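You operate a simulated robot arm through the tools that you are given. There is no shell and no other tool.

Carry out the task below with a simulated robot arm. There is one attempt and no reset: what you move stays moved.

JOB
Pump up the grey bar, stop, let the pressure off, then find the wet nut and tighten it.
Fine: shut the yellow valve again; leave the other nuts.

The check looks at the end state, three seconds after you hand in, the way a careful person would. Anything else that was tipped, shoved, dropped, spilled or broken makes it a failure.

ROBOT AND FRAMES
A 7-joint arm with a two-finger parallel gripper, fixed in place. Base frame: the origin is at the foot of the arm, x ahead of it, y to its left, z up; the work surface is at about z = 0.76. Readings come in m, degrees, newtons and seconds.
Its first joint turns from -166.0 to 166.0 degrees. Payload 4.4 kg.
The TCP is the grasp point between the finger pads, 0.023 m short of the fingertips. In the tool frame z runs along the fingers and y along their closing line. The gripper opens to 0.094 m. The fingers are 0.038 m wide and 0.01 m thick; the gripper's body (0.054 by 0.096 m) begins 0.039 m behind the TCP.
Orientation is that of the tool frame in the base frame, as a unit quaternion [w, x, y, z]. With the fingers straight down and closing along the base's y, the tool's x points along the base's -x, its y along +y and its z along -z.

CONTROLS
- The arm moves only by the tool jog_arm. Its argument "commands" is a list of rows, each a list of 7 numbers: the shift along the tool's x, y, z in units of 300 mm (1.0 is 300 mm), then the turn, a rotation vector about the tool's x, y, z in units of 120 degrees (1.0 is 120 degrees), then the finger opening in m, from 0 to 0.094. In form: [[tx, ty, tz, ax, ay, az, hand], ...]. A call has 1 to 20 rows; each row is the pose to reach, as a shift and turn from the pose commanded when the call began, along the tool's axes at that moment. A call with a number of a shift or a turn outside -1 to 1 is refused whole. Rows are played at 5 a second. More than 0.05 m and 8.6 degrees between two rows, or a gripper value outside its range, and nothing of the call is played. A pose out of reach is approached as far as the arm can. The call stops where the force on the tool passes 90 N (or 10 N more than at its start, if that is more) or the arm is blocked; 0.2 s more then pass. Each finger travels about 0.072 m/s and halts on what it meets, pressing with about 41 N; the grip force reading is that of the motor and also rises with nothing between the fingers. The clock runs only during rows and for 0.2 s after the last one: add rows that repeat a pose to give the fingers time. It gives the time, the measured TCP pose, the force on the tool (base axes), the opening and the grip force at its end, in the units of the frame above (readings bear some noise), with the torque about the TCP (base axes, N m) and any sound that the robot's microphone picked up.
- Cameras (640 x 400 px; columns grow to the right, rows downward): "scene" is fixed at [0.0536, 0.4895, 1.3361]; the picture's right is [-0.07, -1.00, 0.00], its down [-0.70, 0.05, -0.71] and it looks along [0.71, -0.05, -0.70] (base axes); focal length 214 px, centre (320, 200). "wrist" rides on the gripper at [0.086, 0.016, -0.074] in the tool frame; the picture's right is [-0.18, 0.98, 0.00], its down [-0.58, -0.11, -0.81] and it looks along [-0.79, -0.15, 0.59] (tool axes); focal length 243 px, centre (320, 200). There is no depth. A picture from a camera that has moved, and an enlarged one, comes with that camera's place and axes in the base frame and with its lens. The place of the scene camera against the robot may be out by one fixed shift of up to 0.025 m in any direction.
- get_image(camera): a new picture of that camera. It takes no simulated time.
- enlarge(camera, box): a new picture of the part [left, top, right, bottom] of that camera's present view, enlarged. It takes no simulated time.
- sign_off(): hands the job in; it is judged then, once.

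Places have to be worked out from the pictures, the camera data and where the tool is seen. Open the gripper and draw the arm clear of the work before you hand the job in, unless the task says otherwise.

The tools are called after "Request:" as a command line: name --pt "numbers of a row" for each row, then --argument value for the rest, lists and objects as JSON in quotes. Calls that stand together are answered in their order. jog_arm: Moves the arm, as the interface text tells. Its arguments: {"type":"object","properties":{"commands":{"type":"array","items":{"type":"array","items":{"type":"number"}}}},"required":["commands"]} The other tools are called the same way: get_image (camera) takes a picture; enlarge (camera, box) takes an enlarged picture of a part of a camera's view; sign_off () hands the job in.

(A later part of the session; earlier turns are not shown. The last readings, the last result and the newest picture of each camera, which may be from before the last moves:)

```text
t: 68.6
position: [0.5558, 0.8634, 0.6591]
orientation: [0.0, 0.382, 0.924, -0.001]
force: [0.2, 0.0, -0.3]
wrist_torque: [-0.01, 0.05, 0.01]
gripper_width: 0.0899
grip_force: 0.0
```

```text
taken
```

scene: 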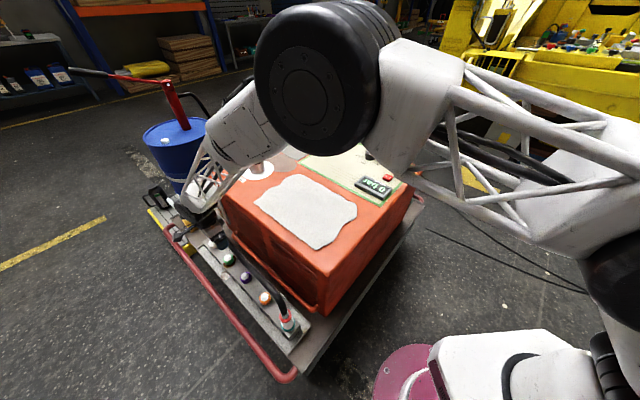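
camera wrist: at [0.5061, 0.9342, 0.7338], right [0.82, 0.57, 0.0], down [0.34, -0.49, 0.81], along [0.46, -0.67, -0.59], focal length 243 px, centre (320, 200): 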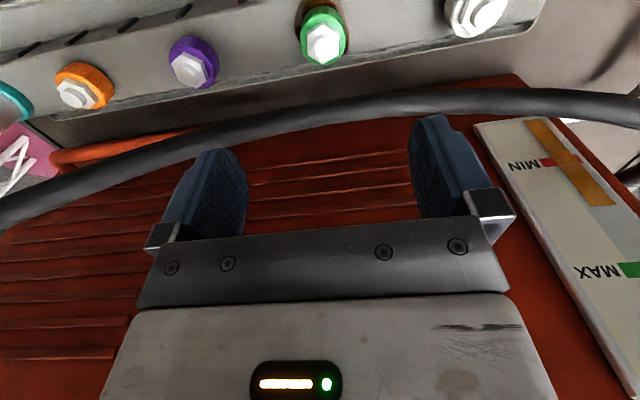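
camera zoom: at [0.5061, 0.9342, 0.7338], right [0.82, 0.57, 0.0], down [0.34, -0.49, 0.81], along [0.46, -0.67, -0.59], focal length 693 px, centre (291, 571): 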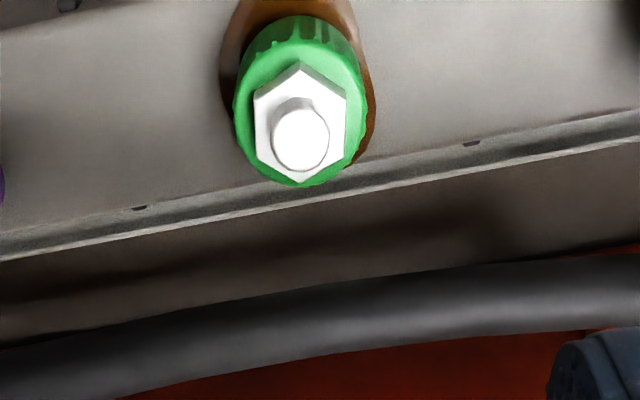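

I can see it well now: a knurled green collar with a white hex (≈26 mm across flats) and stud on top; stud top triangulates to (0.5576, 0.864, 0.512). The flats face about 35° azimuth, so I turn the tool 10° and lean it 25° away from the hose, coming to ~9 cm above the nut.

Request:
jog_arm --pt "-0.001 0.001 0.0 0.0046 -0.052 0.0205 0.08" --pt "-0.001 0.003 0.05 0.0091 -0.104 0.041 0.07" --pt "-0.002 0.004 0.12 0.0137 -0.156 0.0615 0.06" --pt "-0.003 0.006 0.197 0.0182 -0.2078 0.082 0.06" --pt "-0.003 0.006 0.197 0.0182 -0.2078 0.082 0.06"

Request:
get_image --camera "wrist"

Request:
enlarge --camera "wrist" --box '[230, 30, 410, 230]'

Request:
enlarge --camera "scene" --box '[150, 170, 300, 320]'

```text
t: 69.8
position: [0.5553, 0.8628, 0.6]
orientation: [0.193, 0.45, 0.866, -0.101]
force: [1.9, 0.7, 0.3]
wrist_torque: [0.0, -0.01, -0.03]
gripper_width: 0.06
grip_force: 0.0
```

```text
taken
camera wrist: at [0.5047, 0.9624, 0.632], right [0.9, 0.43, 0.08], down [0.02, -0.21, 0.98], along [0.44, -0.88, -0.2], focal length 243 px, centre (320, 200)
```

wrist: 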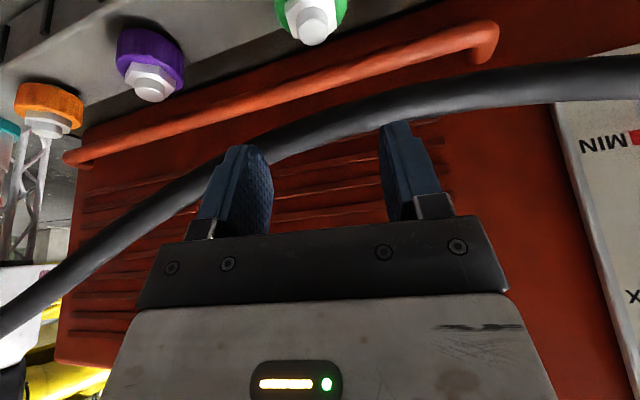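

```text
2.00 times, centred on (320, 130) of wrist
camera zoom: at [0.5047, 0.9624, 0.632], right [0.9, 0.43, 0.08], down [0.02, -0.21, 0.98], along [0.44, -0.88, -0.2], focal length 485 px, centre (320, 340)
```

zoom: 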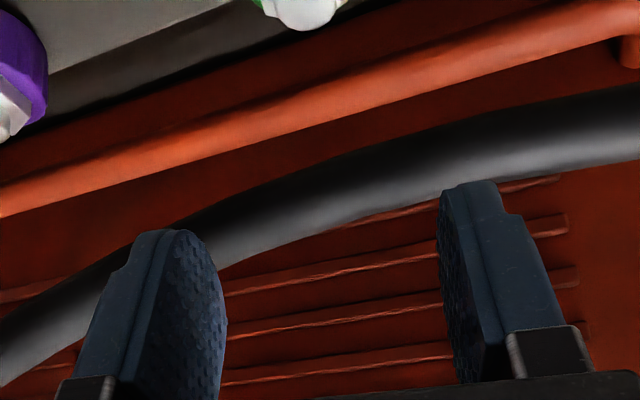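

```text
2.67 times, centred on (225, 245) of scene
camera zoom: at [0.0536, 0.4895, 1.3361], right [-0.07, -1.0, 0.0], down [-0.7, 0.05, -0.71], along [0.71, -0.05, -0.7], focal length 572 px, centre (573, 80)
```

zoom: 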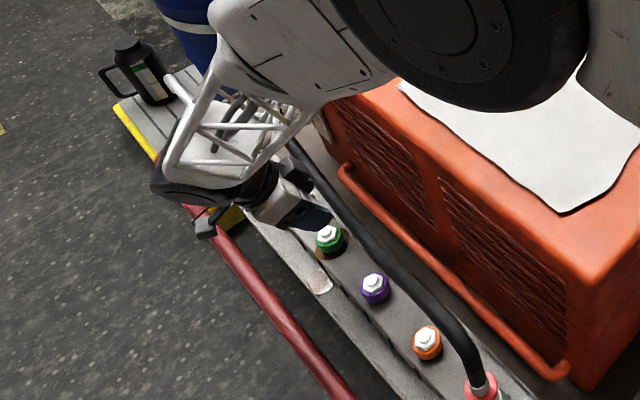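

The fingers clear the hose, and the stud top refines to about (0.5585, 0.862, 0.510). I descend another 4 cm with a 2–3 mm centring shift and look again.

Request:
jog_arm --pt "0.02 0.004 0.05 0 0 0 0.06" --pt "0.049 0.007 0.124 0 0 0 0.06" --pt "0.049 0.007 0.124 0 0 0 0.06"

Request:
get_image --camera "wrist"

Request:
enlarge --camera "wrist" --box '[230, 30, 410, 230]'

Request:
enlarge --camera "scene" --box '[190, 215, 270, 285]'

```text
t: 70.6
position: [0.5557, 0.8622, 0.5619]
orientation: [0.193, 0.45, 0.866, -0.1]
force: [0.3, -0.6, 0.2]
wrist_torque: [-0.02, 0.0, 0.01]
gripper_width: 0.06
grip_force: 0.0
```

```text
taken
camera wrist: at [0.5063, 0.9601, 0.5931], right [0.9, 0.43, 0.08], down [0.02, -0.21, 0.98], along [0.43, -0.88, -0.2], focal length 243 px, centre (320, 200)
```

wrist: 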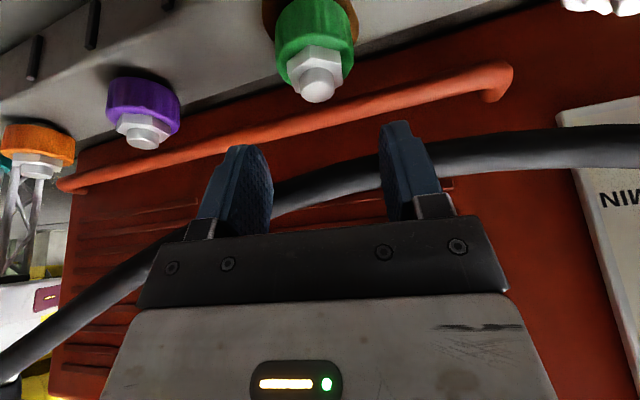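

```text
2.00 times, centred on (320, 130) of wrist
camera zoom: at [0.5063, 0.9601, 0.5931], right [0.9, 0.43, 0.08], down [0.02, -0.21, 0.98], along [0.43, -0.88, -0.2], focal length 485 px, centre (320, 340)
```

zoom: 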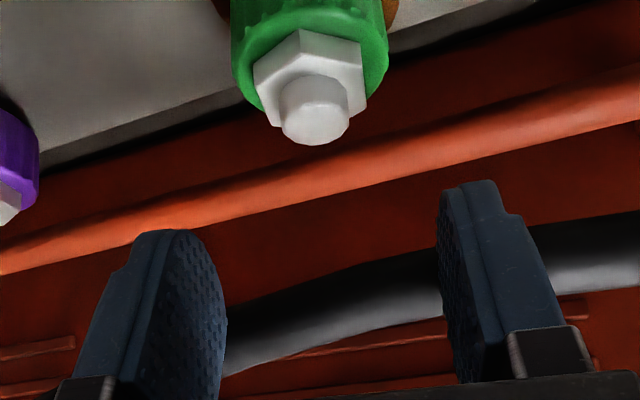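

```text
5.71 times, centred on (230, 250) of scene
camera zoom: at [0.0536, 0.4895, 1.3361], right [-0.07, -1.0, 0.0], down [-0.7, 0.05, -0.71], along [0.71, -0.05, -0.7], focal length 1226 px, centre (834, -86)
```

zoom: 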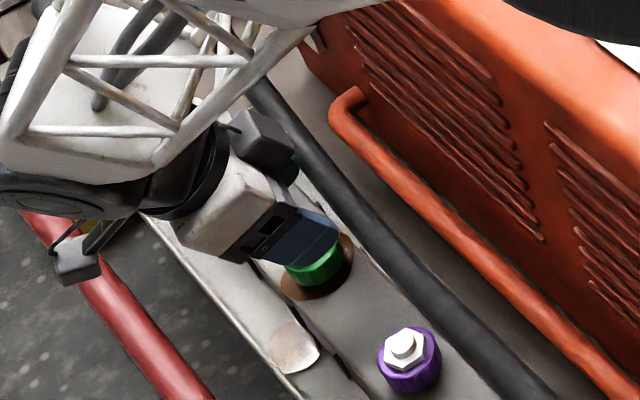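

The nut is in line between the fingers (about 2 mm off along the closing line). I enlarge once more to judge the height of the hex above the collar.

Request:
enlarge --camera "wrist" --box '[260, 0, 380, 110]'

Request:
enlarge --camera "wrist" --box '[80, 60, 200, 170]'

```text
3.64 times, centred on (320, 55) of wrist
camera zoom: at [0.5063, 0.9601, 0.5931], right [0.9, 0.43, 0.08], down [0.02, -0.21, 0.98], along [0.43, -0.88, -0.2], focal length 882 px, centre (320, 727)
```

zoom: 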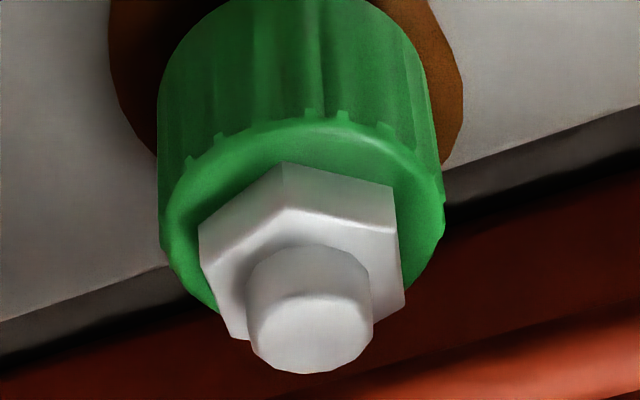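

```text
3.64 times, centred on (140, 115) of wrist
camera zoom: at [0.5063, 0.9601, 0.5931], right [0.9, 0.43, 0.08], down [0.02, -0.21, 0.98], along [0.43, -0.88, -0.2], focal length 882 px, centre (974, 509)
```

zoom: 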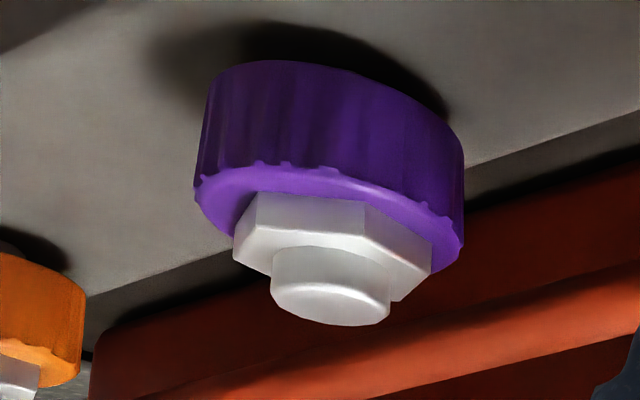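

The hex is only ~7 mm tall (z≈0.501–0.508) above the collar, with a stud above; the hose tops out near z≈0.565. A smaller lean (10°) gives better hold on the flats while still clearing the hose, so I change to that and come down to TCP z≈0.54 with the fingers at 50 mm.

Request:
jog_arm --pt "0.005 0.003 0.0 0 0.04 0 0.055" --pt "0.01 0.005 0.03 0 0.08 0 0.05" --pt "0.02 0.0077 0.0717 0 0.125 0 0.05" --pt "0.02 0.0077 0.0717 0 0.125 0 0.05"

Request:
get_image --camera "wrist"

Request:
enlarge --camera "wrist" --box '[240, 20, 400, 220]'

```text
t: 71.6
position: [0.5626, 0.8605, 0.5387]
orientation: [0.078, 0.459, 0.884, -0.04]
force: [0.8, 0.7, 0.3]
wrist_torque: [0.01, -0.01, -0.02]
gripper_width: 0.0498
grip_force: 0.1
```

```text
taken
camera wrist: at [0.5186, 0.95, 0.598], right [0.91, 0.42, 0.03], down [0.16, -0.42, 0.89], along [0.39, -0.81, -0.45], focal length 243 px, centre (320, 200)
```

wrist: 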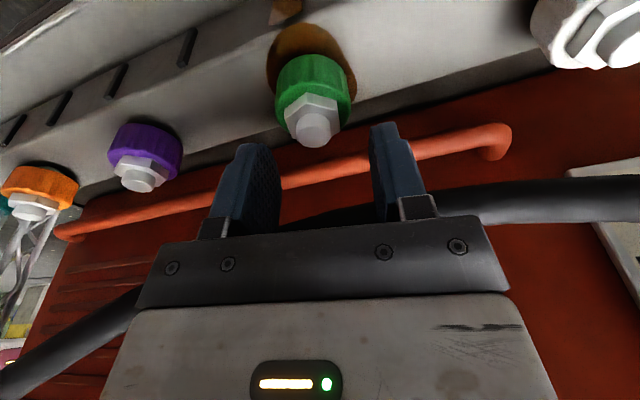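

```text
2.00 times, centred on (320, 120) of wrist
camera zoom: at [0.5186, 0.95, 0.598], right [0.91, 0.42, 0.03], down [0.16, -0.42, 0.89], along [0.39, -0.81, -0.45], focal length 485 px, centre (320, 360)
```

zoom: 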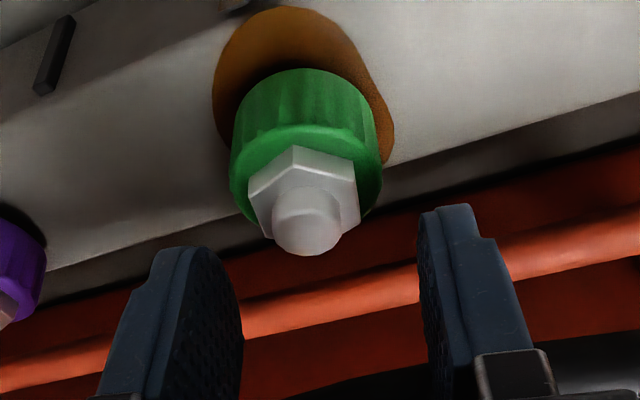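

The nut axis re-measures at (0.5585, 0.862); I shift 2.6 mm along the closing line, lower to TCP z≈0.531 and narrow the fingers to 36 mm around the hex.

Request:
jog_arm --pt "0.005 -0.005 0.01 0 0 0 0.045" --pt "0.0093 -0.0087 0.0243 0 0 0 0.036" --pt "0.0093 -0.0087 0.0243 0 0 0 0.036"

Request:
enlarge --camera "wrist" --box '[240, 40, 400, 240]'

Request:
enlarge --camera "scene" --box '[200, 220, 270, 290]'

```text
t: 72.4
position: [0.5585, 0.8595, 0.5306]
orientation: [0.077, 0.46, 0.884, -0.04]
force: [1.6, 0.2, 0.2]
wrist_torque: [-0.04, 0.0, -0.03]
gripper_width: 0.0359
grip_force: 0.0
```

```text
2.00 times, centred on (320, 140) of wrist
camera zoom: at [0.5153, 0.9493, 0.5899], right [0.91, 0.42, 0.03], down [0.16, -0.42, 0.9], along [0.39, -0.81, -0.44], focal length 485 px, centre (320, 320)
```

zoom: 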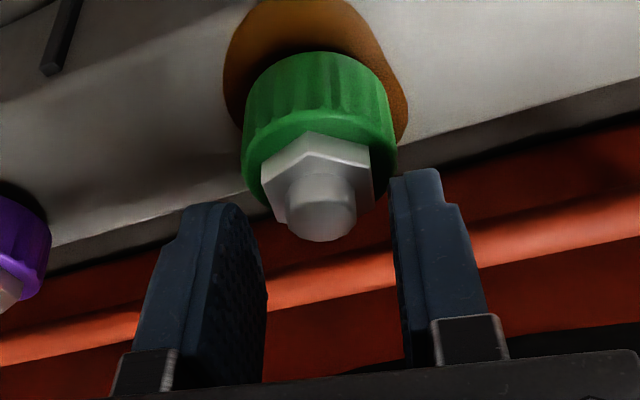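

```text
5.71 times, centred on (235, 255) of scene
camera zoom: at [0.0536, 0.4895, 1.3361], right [-0.07, -1.0, 0.0], down [-0.7, 0.05, -0.71], along [0.71, -0.05, -0.7], focal length 1226 px, centre (806, -114)
```

zoom: 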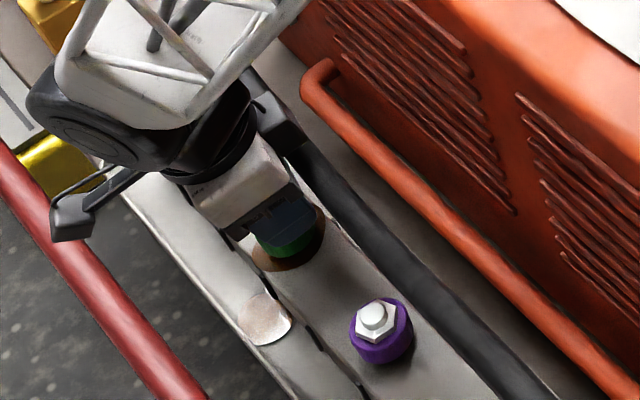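

Centred within about a millimetre. I lower the last ~3 mm toward the collar top in small steps, watching the force.

Request:
jog_arm --pt "0.0006 0.001 0.0033 0 0 0 0.036" --pt "0.0012 0.001 0.0066 0 0 0 0.036" --pt "0.0016 0.001 0.009 0 0 0 0.036" --pt "0.0016 0.001 0.009 0 0 0 0.036"

Request:
enlarge --camera "wrist" --box '[240, 40, 400, 240]'

```text
t: 73.4
position: [0.5603, 0.8589, 0.5274]
orientation: [0.077, 0.46, 0.884, -0.04]
force: [-0.1, -0.4, 0.2]
wrist_torque: [0.0, -0.01, 0.01]
gripper_width: 0.0359
grip_force: 0.1
```

```text
2.00 times, centred on (320, 140) of wrist
camera zoom: at [0.5164, 0.9487, 0.587], right [0.91, 0.42, 0.03], down [0.16, -0.42, 0.9], along [0.39, -0.81, -0.44], focal length 485 px, centre (320, 320)
```

zoom: 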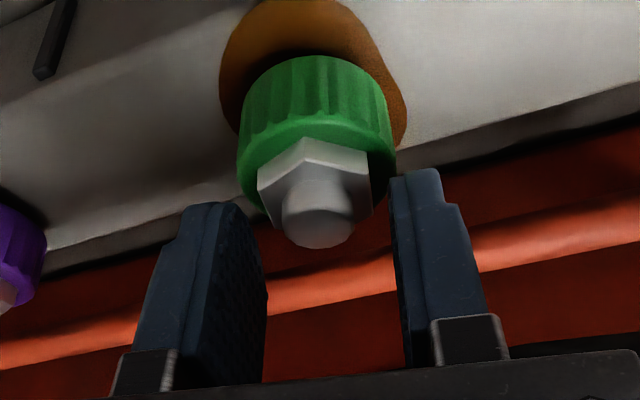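

No contact yet. I continue down another 2 mm.

Request:
jog_arm --pt "0.0006 0 0.0033 0 0 0 0.036" --pt "0.0012 0 0.0066 0 0 0 0.036" --pt "0.0012 0 0.0066 0 0 0 0.036"

```text
t: 74.2
position: [0.5589, 0.8577, 0.526]
orientation: [0.077, 0.459, 0.884, -0.041]
force: [-0.2, -0.1, -0.6]
wrist_torque: [-0.04, 0.0, 0.01]
gripper_width: 0.0359
grip_force: 0.1
```

Still free. Another 1.5 mm down, then I look.

Request:
jog_arm --pt "0.0005 0 0.0025 0 0 0 0.036" --pt "0.0009 0 0.005 0 0 0 0.036" --pt "0.0009 0 0.005 0 0 0 0.036"

Request:
enlarge --camera "wrist" --box '[260, 50, 380, 200]'

Request:
enlarge --camera "scene" --box '[210, 230, 260, 280]'

```text
t: 75.0
position: [0.5589, 0.8586, 0.5245]
orientation: [0.078, 0.459, 0.884, -0.041]
force: [-0.6, 0.7, 2.7]
wrist_torque: [0.04, -0.01, 0.01]
gripper_width: 0.0366
grip_force: 0.4
```

```text
2.67 times, centred on (320, 125) of wrist
camera zoom: at [0.515, 0.949, 0.5836], right [0.91, 0.42, 0.03], down [0.16, -0.42, 0.9], along [0.39, -0.81, -0.44], focal length 647 px, centre (320, 400)
```

zoom: 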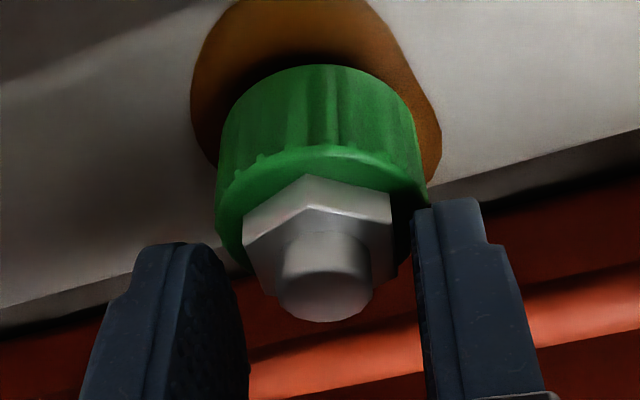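

```text
8.00 times, centred on (235, 255) of scene
camera zoom: at [0.0536, 0.4895, 1.3361], right [-0.07, -1.0, 0.0], down [-0.7, 0.05, -0.71], along [0.71, -0.05, -0.7], focal length 1716 px, centre (1000, -240)
```

zoom: 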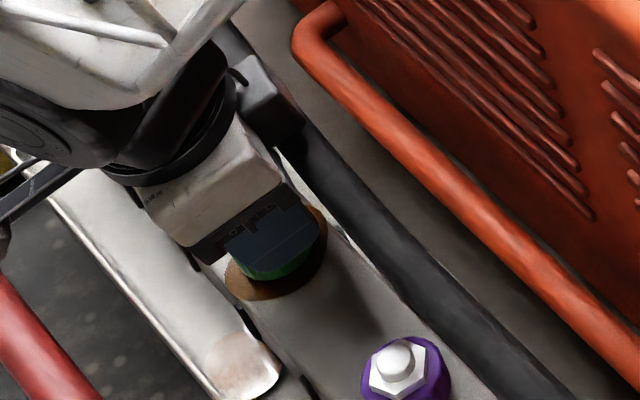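

First light contact (2.7 N): the fingertips rest on the collar's rim. I lift 1 mm, nudge 1 mm along the closing line and close on the hex flats.

Request:
jog_arm --pt "-0.0006 0.003 -0.0033 0 0 0 0.036" --pt "-0.0006 0.003 -0.0033 0 0 0 0.03" --pt "-0.0006 0.003 -0.0033 0 0 0 0.015" --pt "-0.0006 0.003 -0.0033 0 0 0 0.01" --pt "-0.0006 0.003 -0.0033 0 0 0 0.01" --pt "-0.0006 0.003 -0.0033 0 0 0 0.01"

Request:
enlarge --camera "wrist" --box '[260, 50, 380, 200]'

```text
t: 76.4
position: [0.5601, 0.8601, 0.5252]
orientation: [0.077, 0.459, 0.884, -0.04]
force: [0.5, -0.4, -0.1]
wrist_torque: [0.01, 0.0, 0.01]
gripper_width: 0.01
grip_force: 0.1
```

```text
2.67 times, centred on (320, 125) of wrist
camera zoom: at [0.5163, 0.9495, 0.5846], right [0.91, 0.42, 0.03], down [0.16, -0.42, 0.9], along [0.39, -0.81, -0.44], focal length 647 px, centre (320, 400)
```

zoom: 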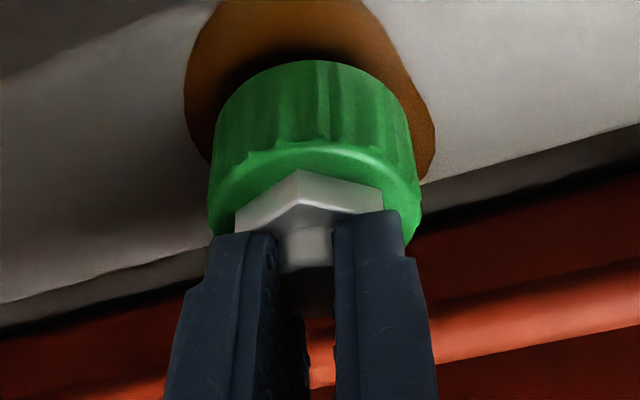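

The fingers closed right through the hex (10 mm, no grip force), so only the green collar is solid; I must grip the collar (~39 mm) instead. I open, lift clear, then lean 25° away from the hose and turn 25° back counter-clockwise to have room for a clockwise stroke.

Request:
jog_arm --pt "0 0 0 0 0 0 0.04" --pt "0 0 0 0 0 0 0.06" --pt "-0.01 0 -0.06 0 0 0 0.06" --pt "-0.0204 0 -0.115 0 0 0 0.06" --pt "-0.0204 0 -0.115 0 0 0 0.06"

Request:
jog_arm --pt "0.006 -0.002 0.003 -0.0156 -0.031 -0.0495 0.06" --pt "0.012 -0.004 0.006 -0.031 -0.062 -0.099 0.06" --pt "0.019 -0.006 0.009 -0.047 -0.0925 -0.1485 0.06" --pt "0.0257 -0.0077 0.0123 -0.0623 -0.1233 -0.198 0.06" --pt "0.0257 -0.0077 0.0123 -0.0623 -0.1233 -0.198 0.06"

Request:
get_image --camera "wrist"

Request:
enlarge --camera "scene" --box '[190, 210, 270, 290]'

```text
t: 77.6
position: [0.5609, 0.8593, 0.5629]
orientation: [0.077, 0.459, 0.884, -0.041]
force: [0.1, 0.6, -0.1]
wrist_torque: [0.0, 0.01, 0.03]
gripper_width: 0.0601
grip_force: 0.0
```

```text
t: 78.8
position: [0.5558, 0.8647, 0.5557]
orientation: [0.21, 0.253, 0.943, -0.058]
force: [0.2, -0.5, 0.3]
wrist_torque: [-0.01, -0.01, 0.0]
gripper_width: 0.0599
grip_force: 0.2
```

```text
taken
camera wrist: at [0.467, 0.933, 0.5879], right [0.64, 0.77, 0.08], down [0.11, -0.19, 0.98], along [0.76, -0.61, -0.2], focal length 243 px, centre (320, 200)
```

wrist: 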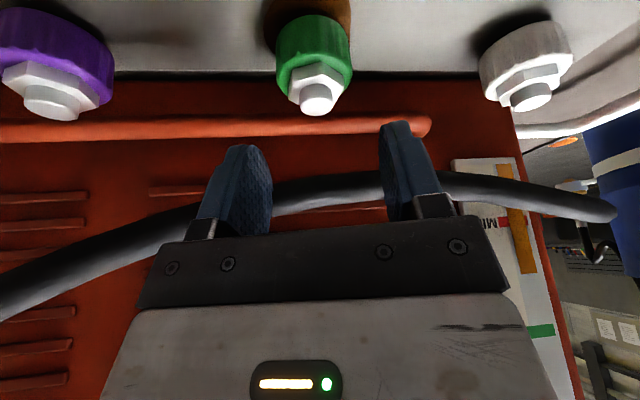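

```text
5.00 times, centred on (230, 250) of scene
camera zoom: at [0.0536, 0.4895, 1.3361], right [-0.07, -1.0, 0.0], down [-0.7, 0.05, -0.71], along [0.71, -0.05, -0.7], focal length 1072 px, centre (770, -50)
```

zoom: 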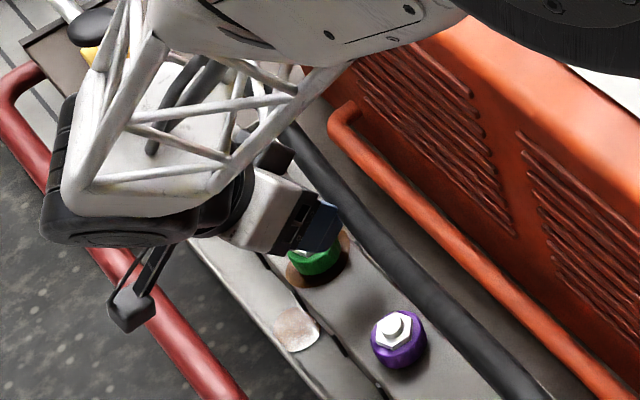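

The nut is centred between the fingers. I lower vertically around the collar to TCP z≈0.52, then check forces and view.

Request:
jog_arm --pt "0.018 0.005 0.038 0 0 0 0.056" --pt "0.036 0.005 0.076 0 0 0 0.056" --pt "0.05 0.005 0.107 0 0 0 0.056" --pt "0.05 0.005 0.107 0 0 0 0.056"

Request:
get_image --camera "wrist"

Request:
enlarge --camera "scene" --box '[200, 220, 260, 280]'

```text
t: 79.8
position: [0.5564, 0.8652, 0.5214]
orientation: [0.209, 0.253, 0.943, -0.056]
force: [-0.6, 0.0, 0.1]
wrist_torque: [0.01, -0.01, 0.01]
gripper_width: 0.0562
grip_force: 0.0
```

```text
taken
camera wrist: at [0.4675, 0.9347, 0.5521], right [0.64, 0.77, 0.08], down [0.11, -0.19, 0.98], along [0.76, -0.61, -0.2], focal length 243 px, centre (320, 200)
```

wrist: 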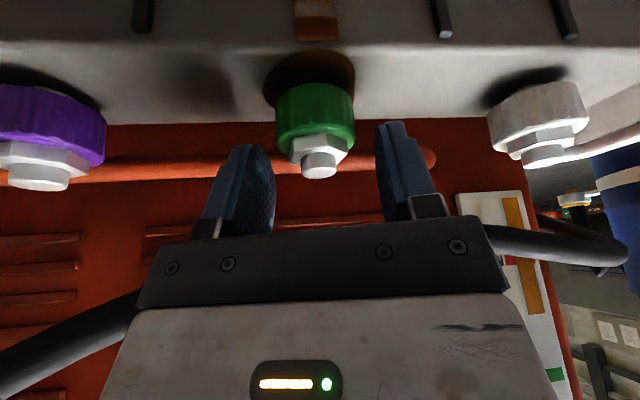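

```text
6.67 times, centred on (230, 250) of scene
camera zoom: at [0.0536, 0.4895, 1.3361], right [-0.07, -1.0, 0.0], down [-0.7, 0.05, -0.71], along [0.71, -0.05, -0.7], focal length 1430 px, centre (920, -133)
```

zoom: 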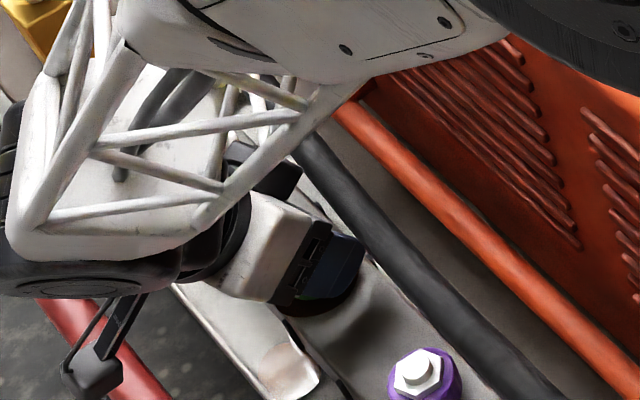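

No contact and well placed. I descend the last centimetre so the pads overlap the collar.

Request:
jog_arm --pt "0.005 0 0.0105 0 0 0 0.056" --pt "0.01 0 0.021 0 0 0 0.056" --pt "0.0147 0 0.0314 0 0 0 0.056" --pt "0.0147 0 0.0314 0 0 0 0.056"

Request:
enlarge --camera "wrist" --box '[220, 60, 420, 240]'

```text
t: 80.8
position: [0.5557, 0.8649, 0.5102]
orientation: [0.209, 0.253, 0.943, -0.057]
force: [-0.5, 0.9, -0.4]
wrist_torque: [0.04, -0.03, 0.0]
gripper_width: 0.0561
grip_force: 0.0
```

```text
2.22 times, centred on (320, 150) of wrist
camera zoom: at [0.4684, 0.9341, 0.5409], right [0.64, 0.77, 0.08], down [0.11, -0.19, 0.98], along [0.76, -0.61, -0.2], focal length 539 px, centre (320, 311)
```

zoom: 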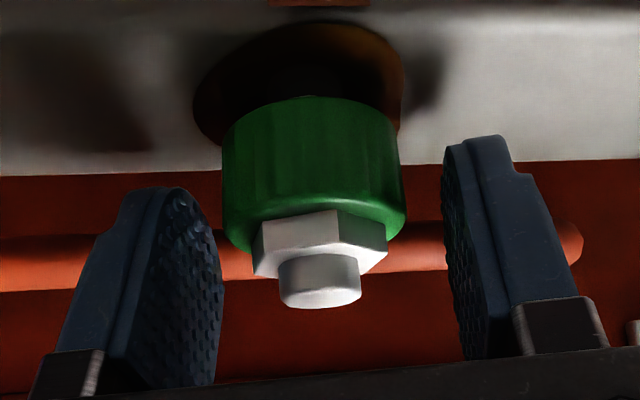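

The pads straddle the collar with no contact elsewhere. I close on it.

Request:
jog_arm --pt "0 0 0 0 0 0 0.045" --pt "0 0 0 0 0 0 0.035" --pt "0 0 0 0 0 0 0.02" --pt "0 0 0 0 0 0 0.02" --pt "0 0 0 0 0 0 0.02"

Request:
enlarge --camera "wrist" --box '[220, 60, 420, 240]'

```text
t: 82.0
position: [0.5559, 0.8634, 0.5094]
orientation: [0.21, 0.253, 0.943, -0.057]
force: [-9.0, -16.1, 6.0]
wrist_torque: [-0.52, 0.21, -0.06]
gripper_width: 0.0394
grip_force: 45.1
```

```text
2.22 times, centred on (320, 150) of wrist
camera zoom: at [0.4682, 0.9336, 0.5406], right [0.64, 0.77, 0.08], down [0.11, -0.19, 0.98], along [0.76, -0.61, -0.2], focal length 539 px, centre (320, 311)
```

zoom: 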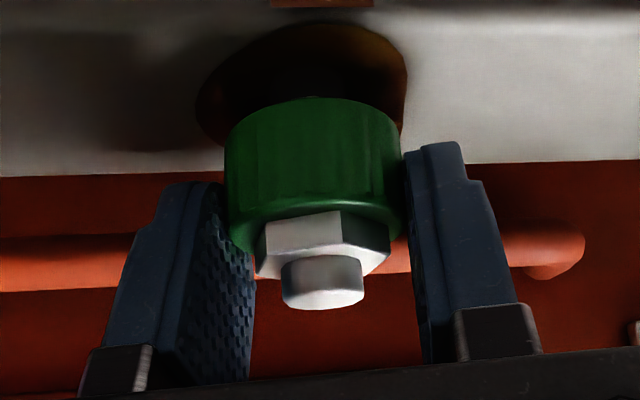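

The collar is held (39.4 mm, 45 N). I turn it clockwise about its own axis, first 20°, watching the torque.

Request:
jog_arm --pt "0 0.0009 0 0.0176 0 0.0378 0.02" --pt "-0.0001 0.0017 0 0.0352 0 0.0755 0.02" --pt "-0.0003 0.0026 0 0.0528 0 0.1133 0.02" --pt "-0.0005 0.0034 0 0.0704 0 0.151 0.02" --pt "-0.0005 0.0034 0 0.0704 0 0.151 0.02"

Request:
enlarge --camera "wrist" --box '[220, 60, 420, 240]'

```text
t: 83.2
position: [0.557, 0.866, 0.5095]
orientation: [0.197, 0.414, 0.884, -0.093]
force: [-6.3, -22.2, 5.1]
wrist_torque: [-1.24, -0.33, -0.07]
gripper_width: 0.0389
grip_force: 45.3
```

```text
2.22 times, centred on (320, 150) of wrist
camera zoom: at [0.4977, 0.9603, 0.5405], right [0.86, 0.5, 0.08], down [0.04, -0.21, 0.98], along [0.51, -0.84, -0.2], focal length 539 px, centre (320, 311)
```

zoom: 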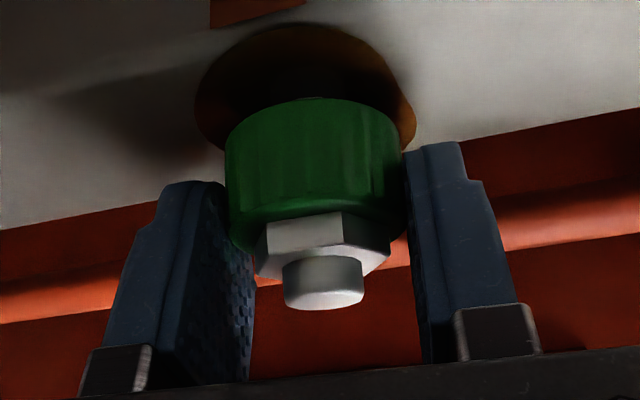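

The hex turned along with the gripper and there is almost no torque yet. I continue clockwise another 18°.

Request:
jog_arm --pt "0 0.0 0 0.0176 0 0.0378 0.02" --pt "-0.0005 -0.0005 0 0.0352 0 0.0755 0.02" --pt "-0.001 -0.0005 0 0.0528 0 0.1133 0.02" --pt "-0.001 -0.0005 0 0.0634 0 0.136 0.02" --pt "-0.001 -0.0005 0 0.0634 0 0.136 0.02"

Request:
enlarge --camera "wrist" --box '[220, 60, 420, 240]'

Request:
enlarge --camera "scene" --box '[200, 220, 260, 280]'

```text
t: 84.4
position: [0.5569, 0.8671, 0.5098]
orientation: [0.181, 0.547, 0.809, -0.121]
force: [37.2, -0.1, -23.2]
wrist_torque: [-0.03, -0.69, 0.14]
gripper_width: 0.039
grip_force: 45.0
```

```text
2.22 times, centred on (320, 150) of wrist
camera zoom: at [0.5306, 0.9744, 0.5411], right [0.97, 0.21, 0.08], down [-0.03, -0.21, 0.98], along [0.22, -0.95, -0.2], focal length 539 px, centre (320, 311)
```

zoom: 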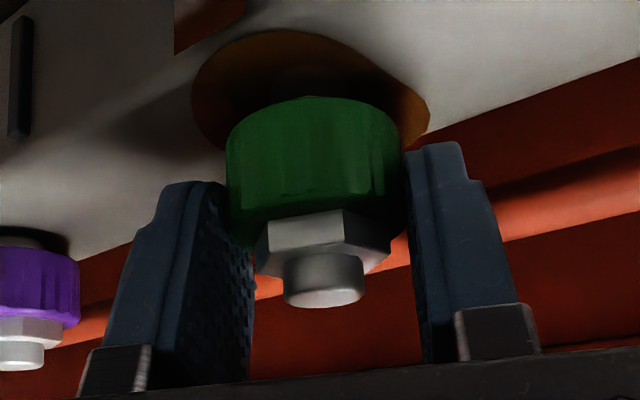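

```text
6.67 times, centred on (230, 250) of scene
camera zoom: at [0.0536, 0.4895, 1.3361], right [-0.07, -1.0, 0.0], down [-0.7, 0.05, -0.71], along [0.71, -0.05, -0.7], focal length 1430 px, centre (920, -133)
```

zoom: 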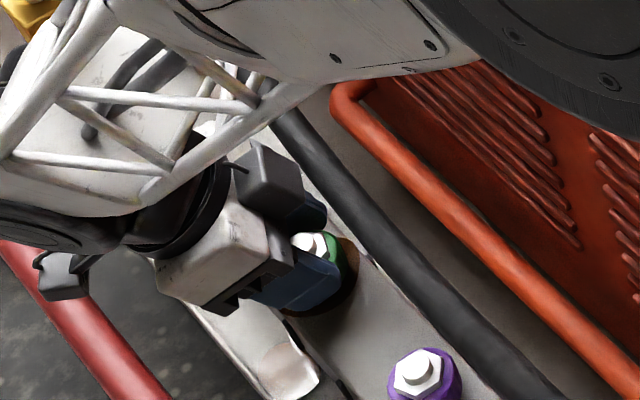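

The nut has turned ~38° with almost no torque, still running free. I open the fingers, swing the gripper back 38° around the nut without lifting, and read the unloaded forces.

Request:
jog_arm --pt "0 0 0 0 0 0 0.045" --pt "0 0 0 0 0 0 0.056" --pt "0 0 0 0 0 0 0.056" --pt "0 -0.001 0 -0.0178 0 -0.0382 0.056" --pt "-0.0005 -0.002 0 -0.0357 0 -0.0765 0.056" --pt "-0.001 -0.003 0 -0.0535 0 -0.1148 0.056" --pt "-0.0015 -0.004 0 -0.0714 0 -0.153 0.056" --pt "-0.002 -0.005 0 -0.0892 0 -0.1913 0.056" --pt "-0.0024 -0.006 0.001 -0.107 0 -0.2295 0.056" --pt "-0.0024 -0.006 0.001 -0.1249 0 -0.2678 0.056" --pt "-0.0024 -0.006 0.001 -0.1338 0 -0.2869 0.056" --pt "-0.0024 -0.006 0.001 -0.1338 0 -0.2869 0.056"

Request:
enlarge --camera "wrist" --box '[220, 60, 420, 240]'

```text
t: 87.0
position: [0.5549, 0.864, 0.5095]
orientation: [0.209, 0.253, 0.943, -0.057]
force: [-0.8, 0.5, 0.3]
wrist_torque: [-0.01, 0.01, 0.02]
gripper_width: 0.056
grip_force: 0.0
```

```text
2.22 times, centred on (320, 150) of wrist
camera zoom: at [0.4672, 0.9333, 0.5412], right [0.64, 0.77, 0.08], down [0.11, -0.19, 0.98], along [0.76, -0.61, -0.2], focal length 539 px, centre (320, 311)
```

zoom: 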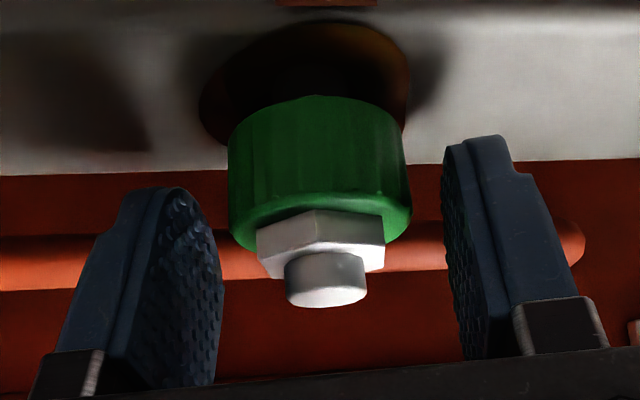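

Unloaded forces are zero and the hex has visibly turned. I grip again (1 mm shift to centre) and make the second 38° clockwise stroke.

Request:
jog_arm --pt "0 0.0035 0 0 0 0 0.045" --pt "0 0.0035 0 0 0 0 0.03" --pt "0 0.0035 0 0 0 0 0.02" --pt "0 0.0035 0 0 0 0 0.02" --pt "0 0.0035 0 0 0 0 0.02" --pt "0 0.0044 0 0.0176 0 0.0378 0.02" --pt "-0.0001 0.0052 0 0.0352 0 0.0755 0.02" --pt "-0.0003 0.0061 0 0.0528 0 0.1133 0.02" --pt "-0.0005 0.0069 0 0.0704 0 0.151 0.02" --pt "-0.0005 0.0069 0 0.0704 0 0.151 0.02"

Request:
enlarge --camera "wrist" --box '[220, 60, 420, 240]'

```text
t: 89.2
position: [0.5554, 0.8668, 0.5104]
orientation: [0.196, 0.414, 0.884, -0.092]
force: [1.5, -0.3, -14.7]
wrist_torque: [-0.07, -0.34, 0.03]
gripper_width: 0.0388
grip_force: 44.8
```

```text
2.22 times, centred on (320, 150) of wrist
camera zoom: at [0.4969, 0.9611, 0.5412], right [0.86, 0.5, 0.08], down [0.04, -0.21, 0.98], along [0.51, -0.84, -0.2], focal length 539 px, centre (320, 311)
```

zoom: 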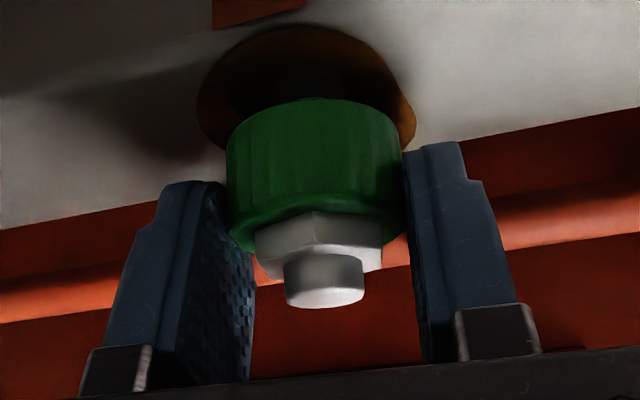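

It turns with the gripper, with a slight downward pull as if screwing down. I continue another 18°.

Request:
jog_arm --pt "0 0.0 0 0.0176 0 0.0378 0.02" --pt "0 0.0005 0 0.0352 0 0.0755 0.02" --pt "0 0.001 0 0.0528 0 0.1133 0.02" --pt "0 0.001 0 0.0634 0 0.136 0.02" --pt "0 0.001 0 0.0634 0 0.136 0.02"

Request:
enlarge --camera "wrist" --box '[220, 60, 420, 240]'

```text
t: 90.4
position: [0.556, 0.8671, 0.5114]
orientation: [0.18, 0.546, 0.809, -0.121]
force: [33.0, 19.6, -26.2]
wrist_torque: [0.73, -0.45, 0.18]
gripper_width: 0.0389
grip_force: 44.9
```

```text
2.22 times, centred on (320, 150) of wrist
camera zoom: at [0.5302, 0.9751, 0.5421], right [0.97, 0.21, 0.08], down [-0.03, -0.21, 0.98], along [0.22, -0.95, -0.2], focal length 539 px, centre (320, 311)
```

zoom: 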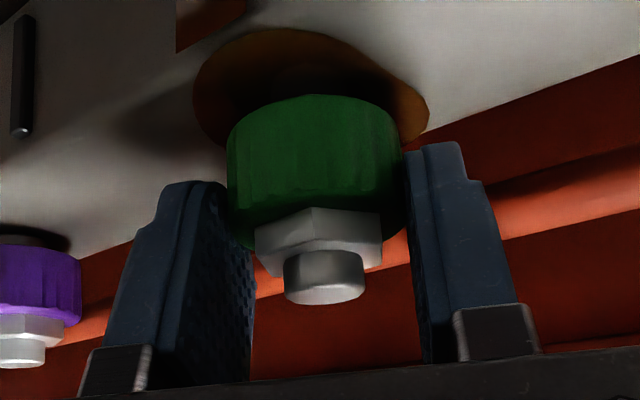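

About 76° so far and still turning freely. I run a full ratchet cycle: open, swing back 38°, grip, and turn clockwise 38° again.

Request:
jog_arm --pt "0 0 0 0 0 0 0.045" --pt "0 0 0 0 0 0 0.056" --pt "0 0 0 0 0 0 0.056" --pt "-0.0003 -0.0005 0 -0.0191 0 -0.041 0.056" --pt "-0.0006 -0.001 0 -0.0382 0 -0.082 0.056" --pt "-0.0009 -0.0016 0 -0.0573 0 -0.123 0.056" --pt "-0.0011 -0.0021 0.0005 -0.0765 0 -0.1639 0.056" --pt "-0.0014 -0.0026 0.0007 -0.0956 0 -0.2049 0.056" --pt "-0.0017 -0.0032 0.0009 -0.1147 0 -0.2459 0.056" --pt "-0.002 -0.0037 0.001 -0.1338 0 -0.2869 0.056" --pt "-0.002 -0.0037 0.001 -0.1338 0 -0.2869 0.035" --pt "-0.002 -0.0037 0.001 -0.1338 0 -0.2869 0.02" --pt "-0.002 -0.0037 0.001 -0.1338 0 -0.2869 0.02" --pt "-0.002 -0.0037 0.001 -0.1338 0 -0.2869 0.02" --pt "-0.0017 -0.0031 0.001 -0.1115 0 -0.2391 0.02" --pt "-0.0013 -0.0025 0.0007 -0.0892 0 -0.1913 0.02" --pt "-0.001 -0.0018 0.0005 -0.0669 0 -0.1435 0.02" --pt "-0.0007 -0.0012 0.0003 -0.0446 0 -0.0956 0.02" --pt "-0.0003 -0.0006 0 -0.0223 0 -0.0478 0.02" --pt "0 0 0 0 0 0 0.02"

Request:
enlarge --camera "wrist" --box '[220, 60, 420, 240]'

```text
t: 94.6
position: [0.5566, 0.8677, 0.512]
orientation: [0.18, 0.547, 0.809, -0.121]
force: [21.0, 16.3, -2.2]
wrist_torque: [0.6, -0.56, 0.42]
gripper_width: 0.039
grip_force: 45.2
```

```text
2.22 times, centred on (320, 150) of wrist
camera zoom: at [0.53, 0.9759, 0.543], right [0.97, 0.21, 0.08], down [-0.03, -0.21, 0.98], along [0.22, -0.95, -0.2], focal length 539 px, centre (320, 311)
```

zoom: 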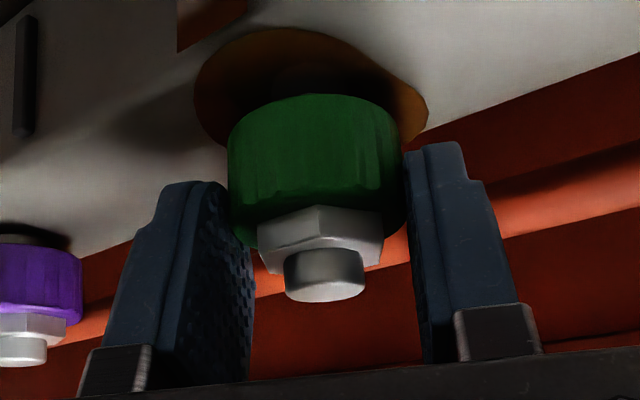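

The torque has risen (0.42 N·m) and the hex appears to have turned much less this time. I zoom in to see whether the nut followed or slipped.

Request:
enlarge --camera "wrist" --box '[270, 90, 370, 190]'

Request:
enlarge --camera "scene" --box '[205, 225, 255, 275]'

```text
4.00 times, centred on (320, 140) of wrist
camera zoom: at [0.53, 0.9759, 0.543], right [0.97, 0.21, 0.08], down [-0.03, -0.21, 0.98], along [0.22, -0.95, -0.2], focal length 970 px, centre (320, 440)
```

zoom: 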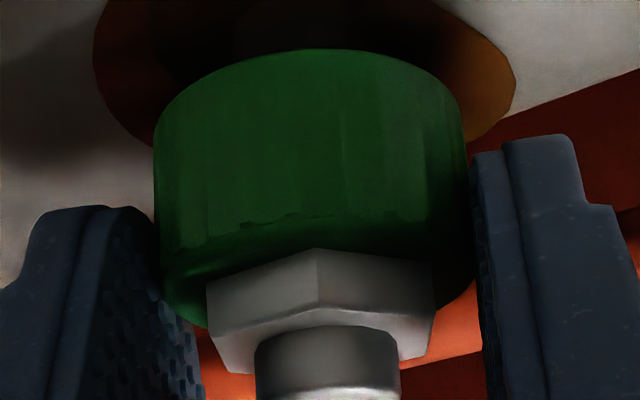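

```text
8.00 times, centred on (230, 250) of scene
camera zoom: at [0.0536, 0.4895, 1.3361], right [-0.07, -1.0, 0.0], down [-0.7, 0.05, -0.71], along [0.71, -0.05, -0.7], focal length 1716 px, centre (1040, -200)
```

zoom: 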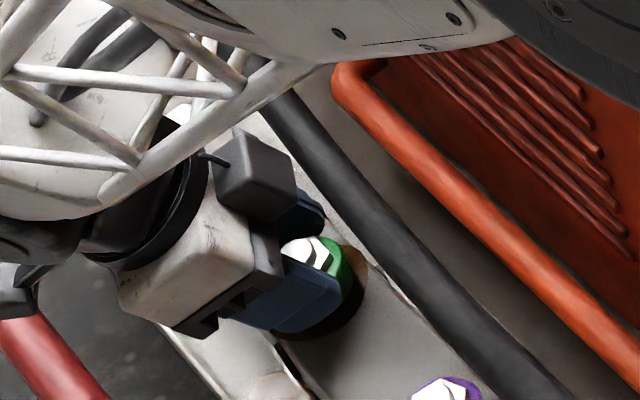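

It seems the nut moved only a few degrees this time, i.e. it may have come up tight and the pads slipped. I verify: open, swing back, and take a reference picture before another stroke.

Request:
jog_arm --pt "0 0 0 0 0 0 0.045" --pt "0 0 0 0 0 0 0.056" --pt "0 0 0 0 0 0 0.056" --pt "-0.0003 -0.0005 0 -0.0191 0 -0.041 0.056" --pt "-0.0006 -0.001 0 -0.0382 0 -0.082 0.056" --pt "-0.0009 -0.0016 0 -0.0573 0 -0.123 0.056" --pt "-0.0011 -0.0021 0.0005 -0.0765 0 -0.1639 0.056" --pt "-0.0014 -0.0026 0.0007 -0.0956 0 -0.2049 0.056" --pt "-0.0017 -0.0032 0.0009 -0.1147 0 -0.2459 0.056" --pt "-0.002 -0.0037 0.001 -0.1338 0 -0.2869 0.056" --pt "-0.002 -0.0037 0.001 -0.1338 0 -0.2869 0.056"

Request:
enlarge --camera "wrist" --box '[220, 60, 420, 240]'

Request:
enlarge --camera "wrist" --box '[270, 90, 370, 190]'

```text
t: 97.0
position: [0.5551, 0.8657, 0.511]
orientation: [0.209, 0.254, 0.943, -0.057]
force: [-0.7, 0.0, -0.6]
wrist_torque: [-0.03, 0.02, 0.01]
gripper_width: 0.056
grip_force: 0.0
```

```text
2.22 times, centred on (320, 150) of wrist
camera zoom: at [0.468, 0.9345, 0.5413], right [0.64, 0.77, 0.08], down [0.11, -0.19, 0.98], along [0.76, -0.61, -0.2], focal length 539 px, centre (320, 311)
```

zoom: 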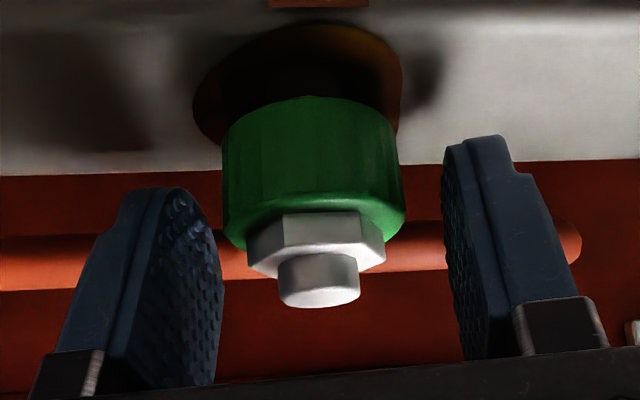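

```text
4.00 times, centred on (320, 140) of wrist
camera zoom: at [0.468, 0.9345, 0.5413], right [0.64, 0.77, 0.08], down [0.11, -0.19, 0.98], along [0.76, -0.61, -0.2], focal length 970 px, centre (320, 440)
```

zoom: 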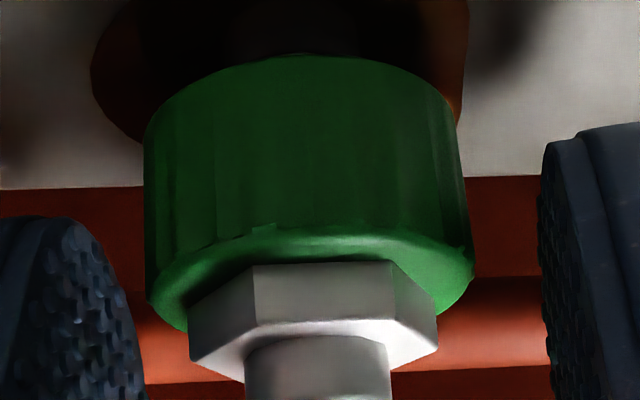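

Reference taken: at this pose a flat faces the camera (edges at columns 253 and 392). I grip and turn 20° clockwise to see whether the hex follows.

Request:
jog_arm --pt "0 0.0 0 0 0 0 0.045" --pt "0 0.0 0 0 0 0 0.03" --pt "0 0.0 0 0 0 0 0.015" --pt "0 0.0 0 0 0 0 0.01" --pt "0 0.0 0 0 0 0 0.01" --pt "0 0.0 0 0 0 0 0.01" --pt "0 0.0009 0 0.0176 0 0.0378 0.01" --pt "-0.0001 0.0017 0 0.0352 0 0.0755 0.01" --pt "-0.0003 0.0026 0 0.0528 0 0.1133 0.01" --pt "-0.0005 0.0034 0 0.0704 0 0.151 0.01"

Request:
enlarge --camera "wrist" --box '[270, 90, 370, 190]'

```text
t: 99.2
position: [0.5557, 0.8668, 0.5103]
orientation: [0.197, 0.414, 0.884, -0.092]
force: [-9.9, -9.8, -4.5]
wrist_torque: [-0.27, -0.11, 0.16]
gripper_width: 0.0393
grip_force: 45.0
```

```text
4.00 times, centred on (320, 140) of wrist
camera zoom: at [0.4966, 0.9616, 0.5413], right [0.86, 0.5, 0.08], down [0.04, -0.21, 0.98], along [0.51, -0.84, -0.2], focal length 970 px, centre (320, 440)
```

zoom: 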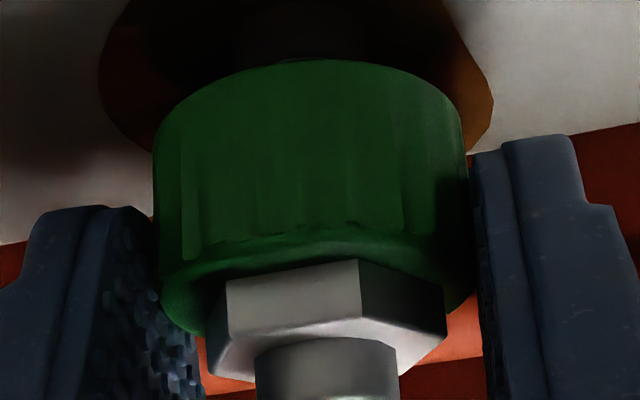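

The hex edges shifted left in the view by about the 20° I turned, so the nut stayed put while the pads slid: it appears to be tight. I turn the remaining 18° to confirm and make sure it is snug.

Request:
jog_arm --pt "0 0.0 0 0.0176 0 0.0378 0.01" --pt "0 0.0005 0 0.0352 0 0.0755 0.01" --pt "0 0.001 0 0.0528 0 0.1133 0.01" --pt "0 0.001 0 0.0634 0 0.136 0.01"

Request:
enlarge --camera "wrist" --box '[270, 90, 370, 190]'

```text
t: 100.2
position: [0.5562, 0.8678, 0.5099]
orientation: [0.18, 0.547, 0.809, -0.121]
force: [5.3, 5.4, -1.7]
wrist_torque: [0.5, -0.11, 0.32]
gripper_width: 0.0391
grip_force: 44.7
```

```text
4.00 times, centred on (320, 140) of wrist
camera zoom: at [0.5301, 0.9755, 0.5419], right [0.97, 0.21, 0.08], down [-0.03, -0.21, 0.98], along [0.22, -0.95, -0.2], focal length 970 px, centre (320, 440)
```

zoom: 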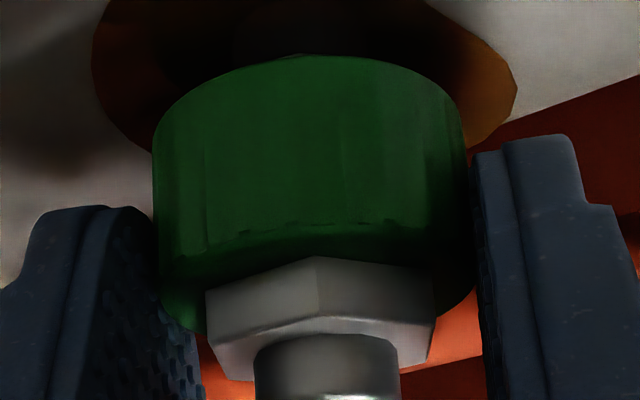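

The hex is exactly where it was after the previous stroke, so the green nut is tight, having turned ~80° in all. I open the fingers and draw back along the tool axis, away from the hose.

Request:
jog_arm --pt "0 0 0 0 0 0 0.045" --pt "0 0 0 0 0 0 0.056" --pt "0 0 0 0 0 0 0.056" --pt "0 0 -0.08 0 0 0 0.056" --pt "0 0 -0.18 0 0 0 0.056" --pt "0 0 -0.3 0 0 0 0.056" --pt "0 0 -0.3 0 0 0 0.056"

Request:
get_image --camera "wrist"

Request:
enlarge --camera "scene" --box '[195, 225, 275, 305]'

```text
t: 101.8
position: [0.5403, 0.9005, 0.5918]
orientation: [0.18, 0.546, 0.809, -0.122]
force: [0.1, 0.8, -0.5]
wrist_torque: [0.0, -0.03, 0.01]
gripper_width: 0.0559
grip_force: 0.1
```

```text
taken
camera wrist: at [0.5134, 1.0073, 0.6232], right [0.97, 0.21, 0.08], down [-0.03, -0.21, 0.98], along [0.22, -0.95, -0.2], focal length 243 px, centre (320, 200)
```

wrist: 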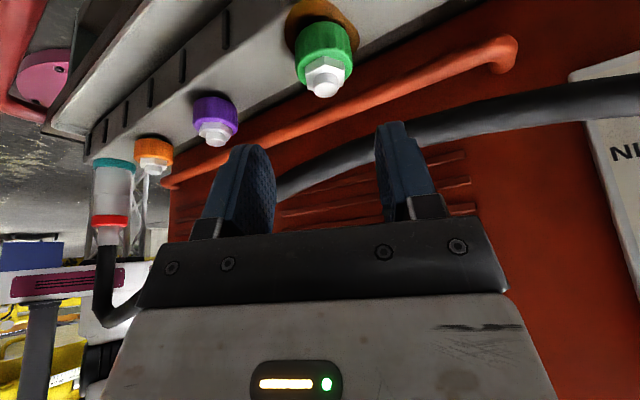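

```text
5.00 times, centred on (235, 265) of scene
camera zoom: at [0.0536, 0.4895, 1.3361], right [-0.07, -1.0, 0.0], down [-0.7, 0.05, -0.71], along [0.71, -0.05, -0.7], focal length 1072 px, centre (745, -125)
```

zoom: 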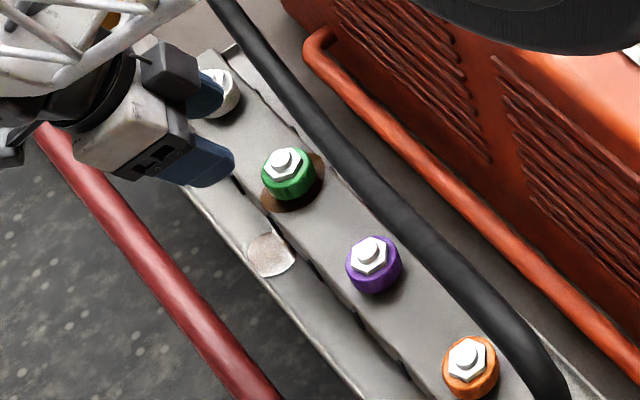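

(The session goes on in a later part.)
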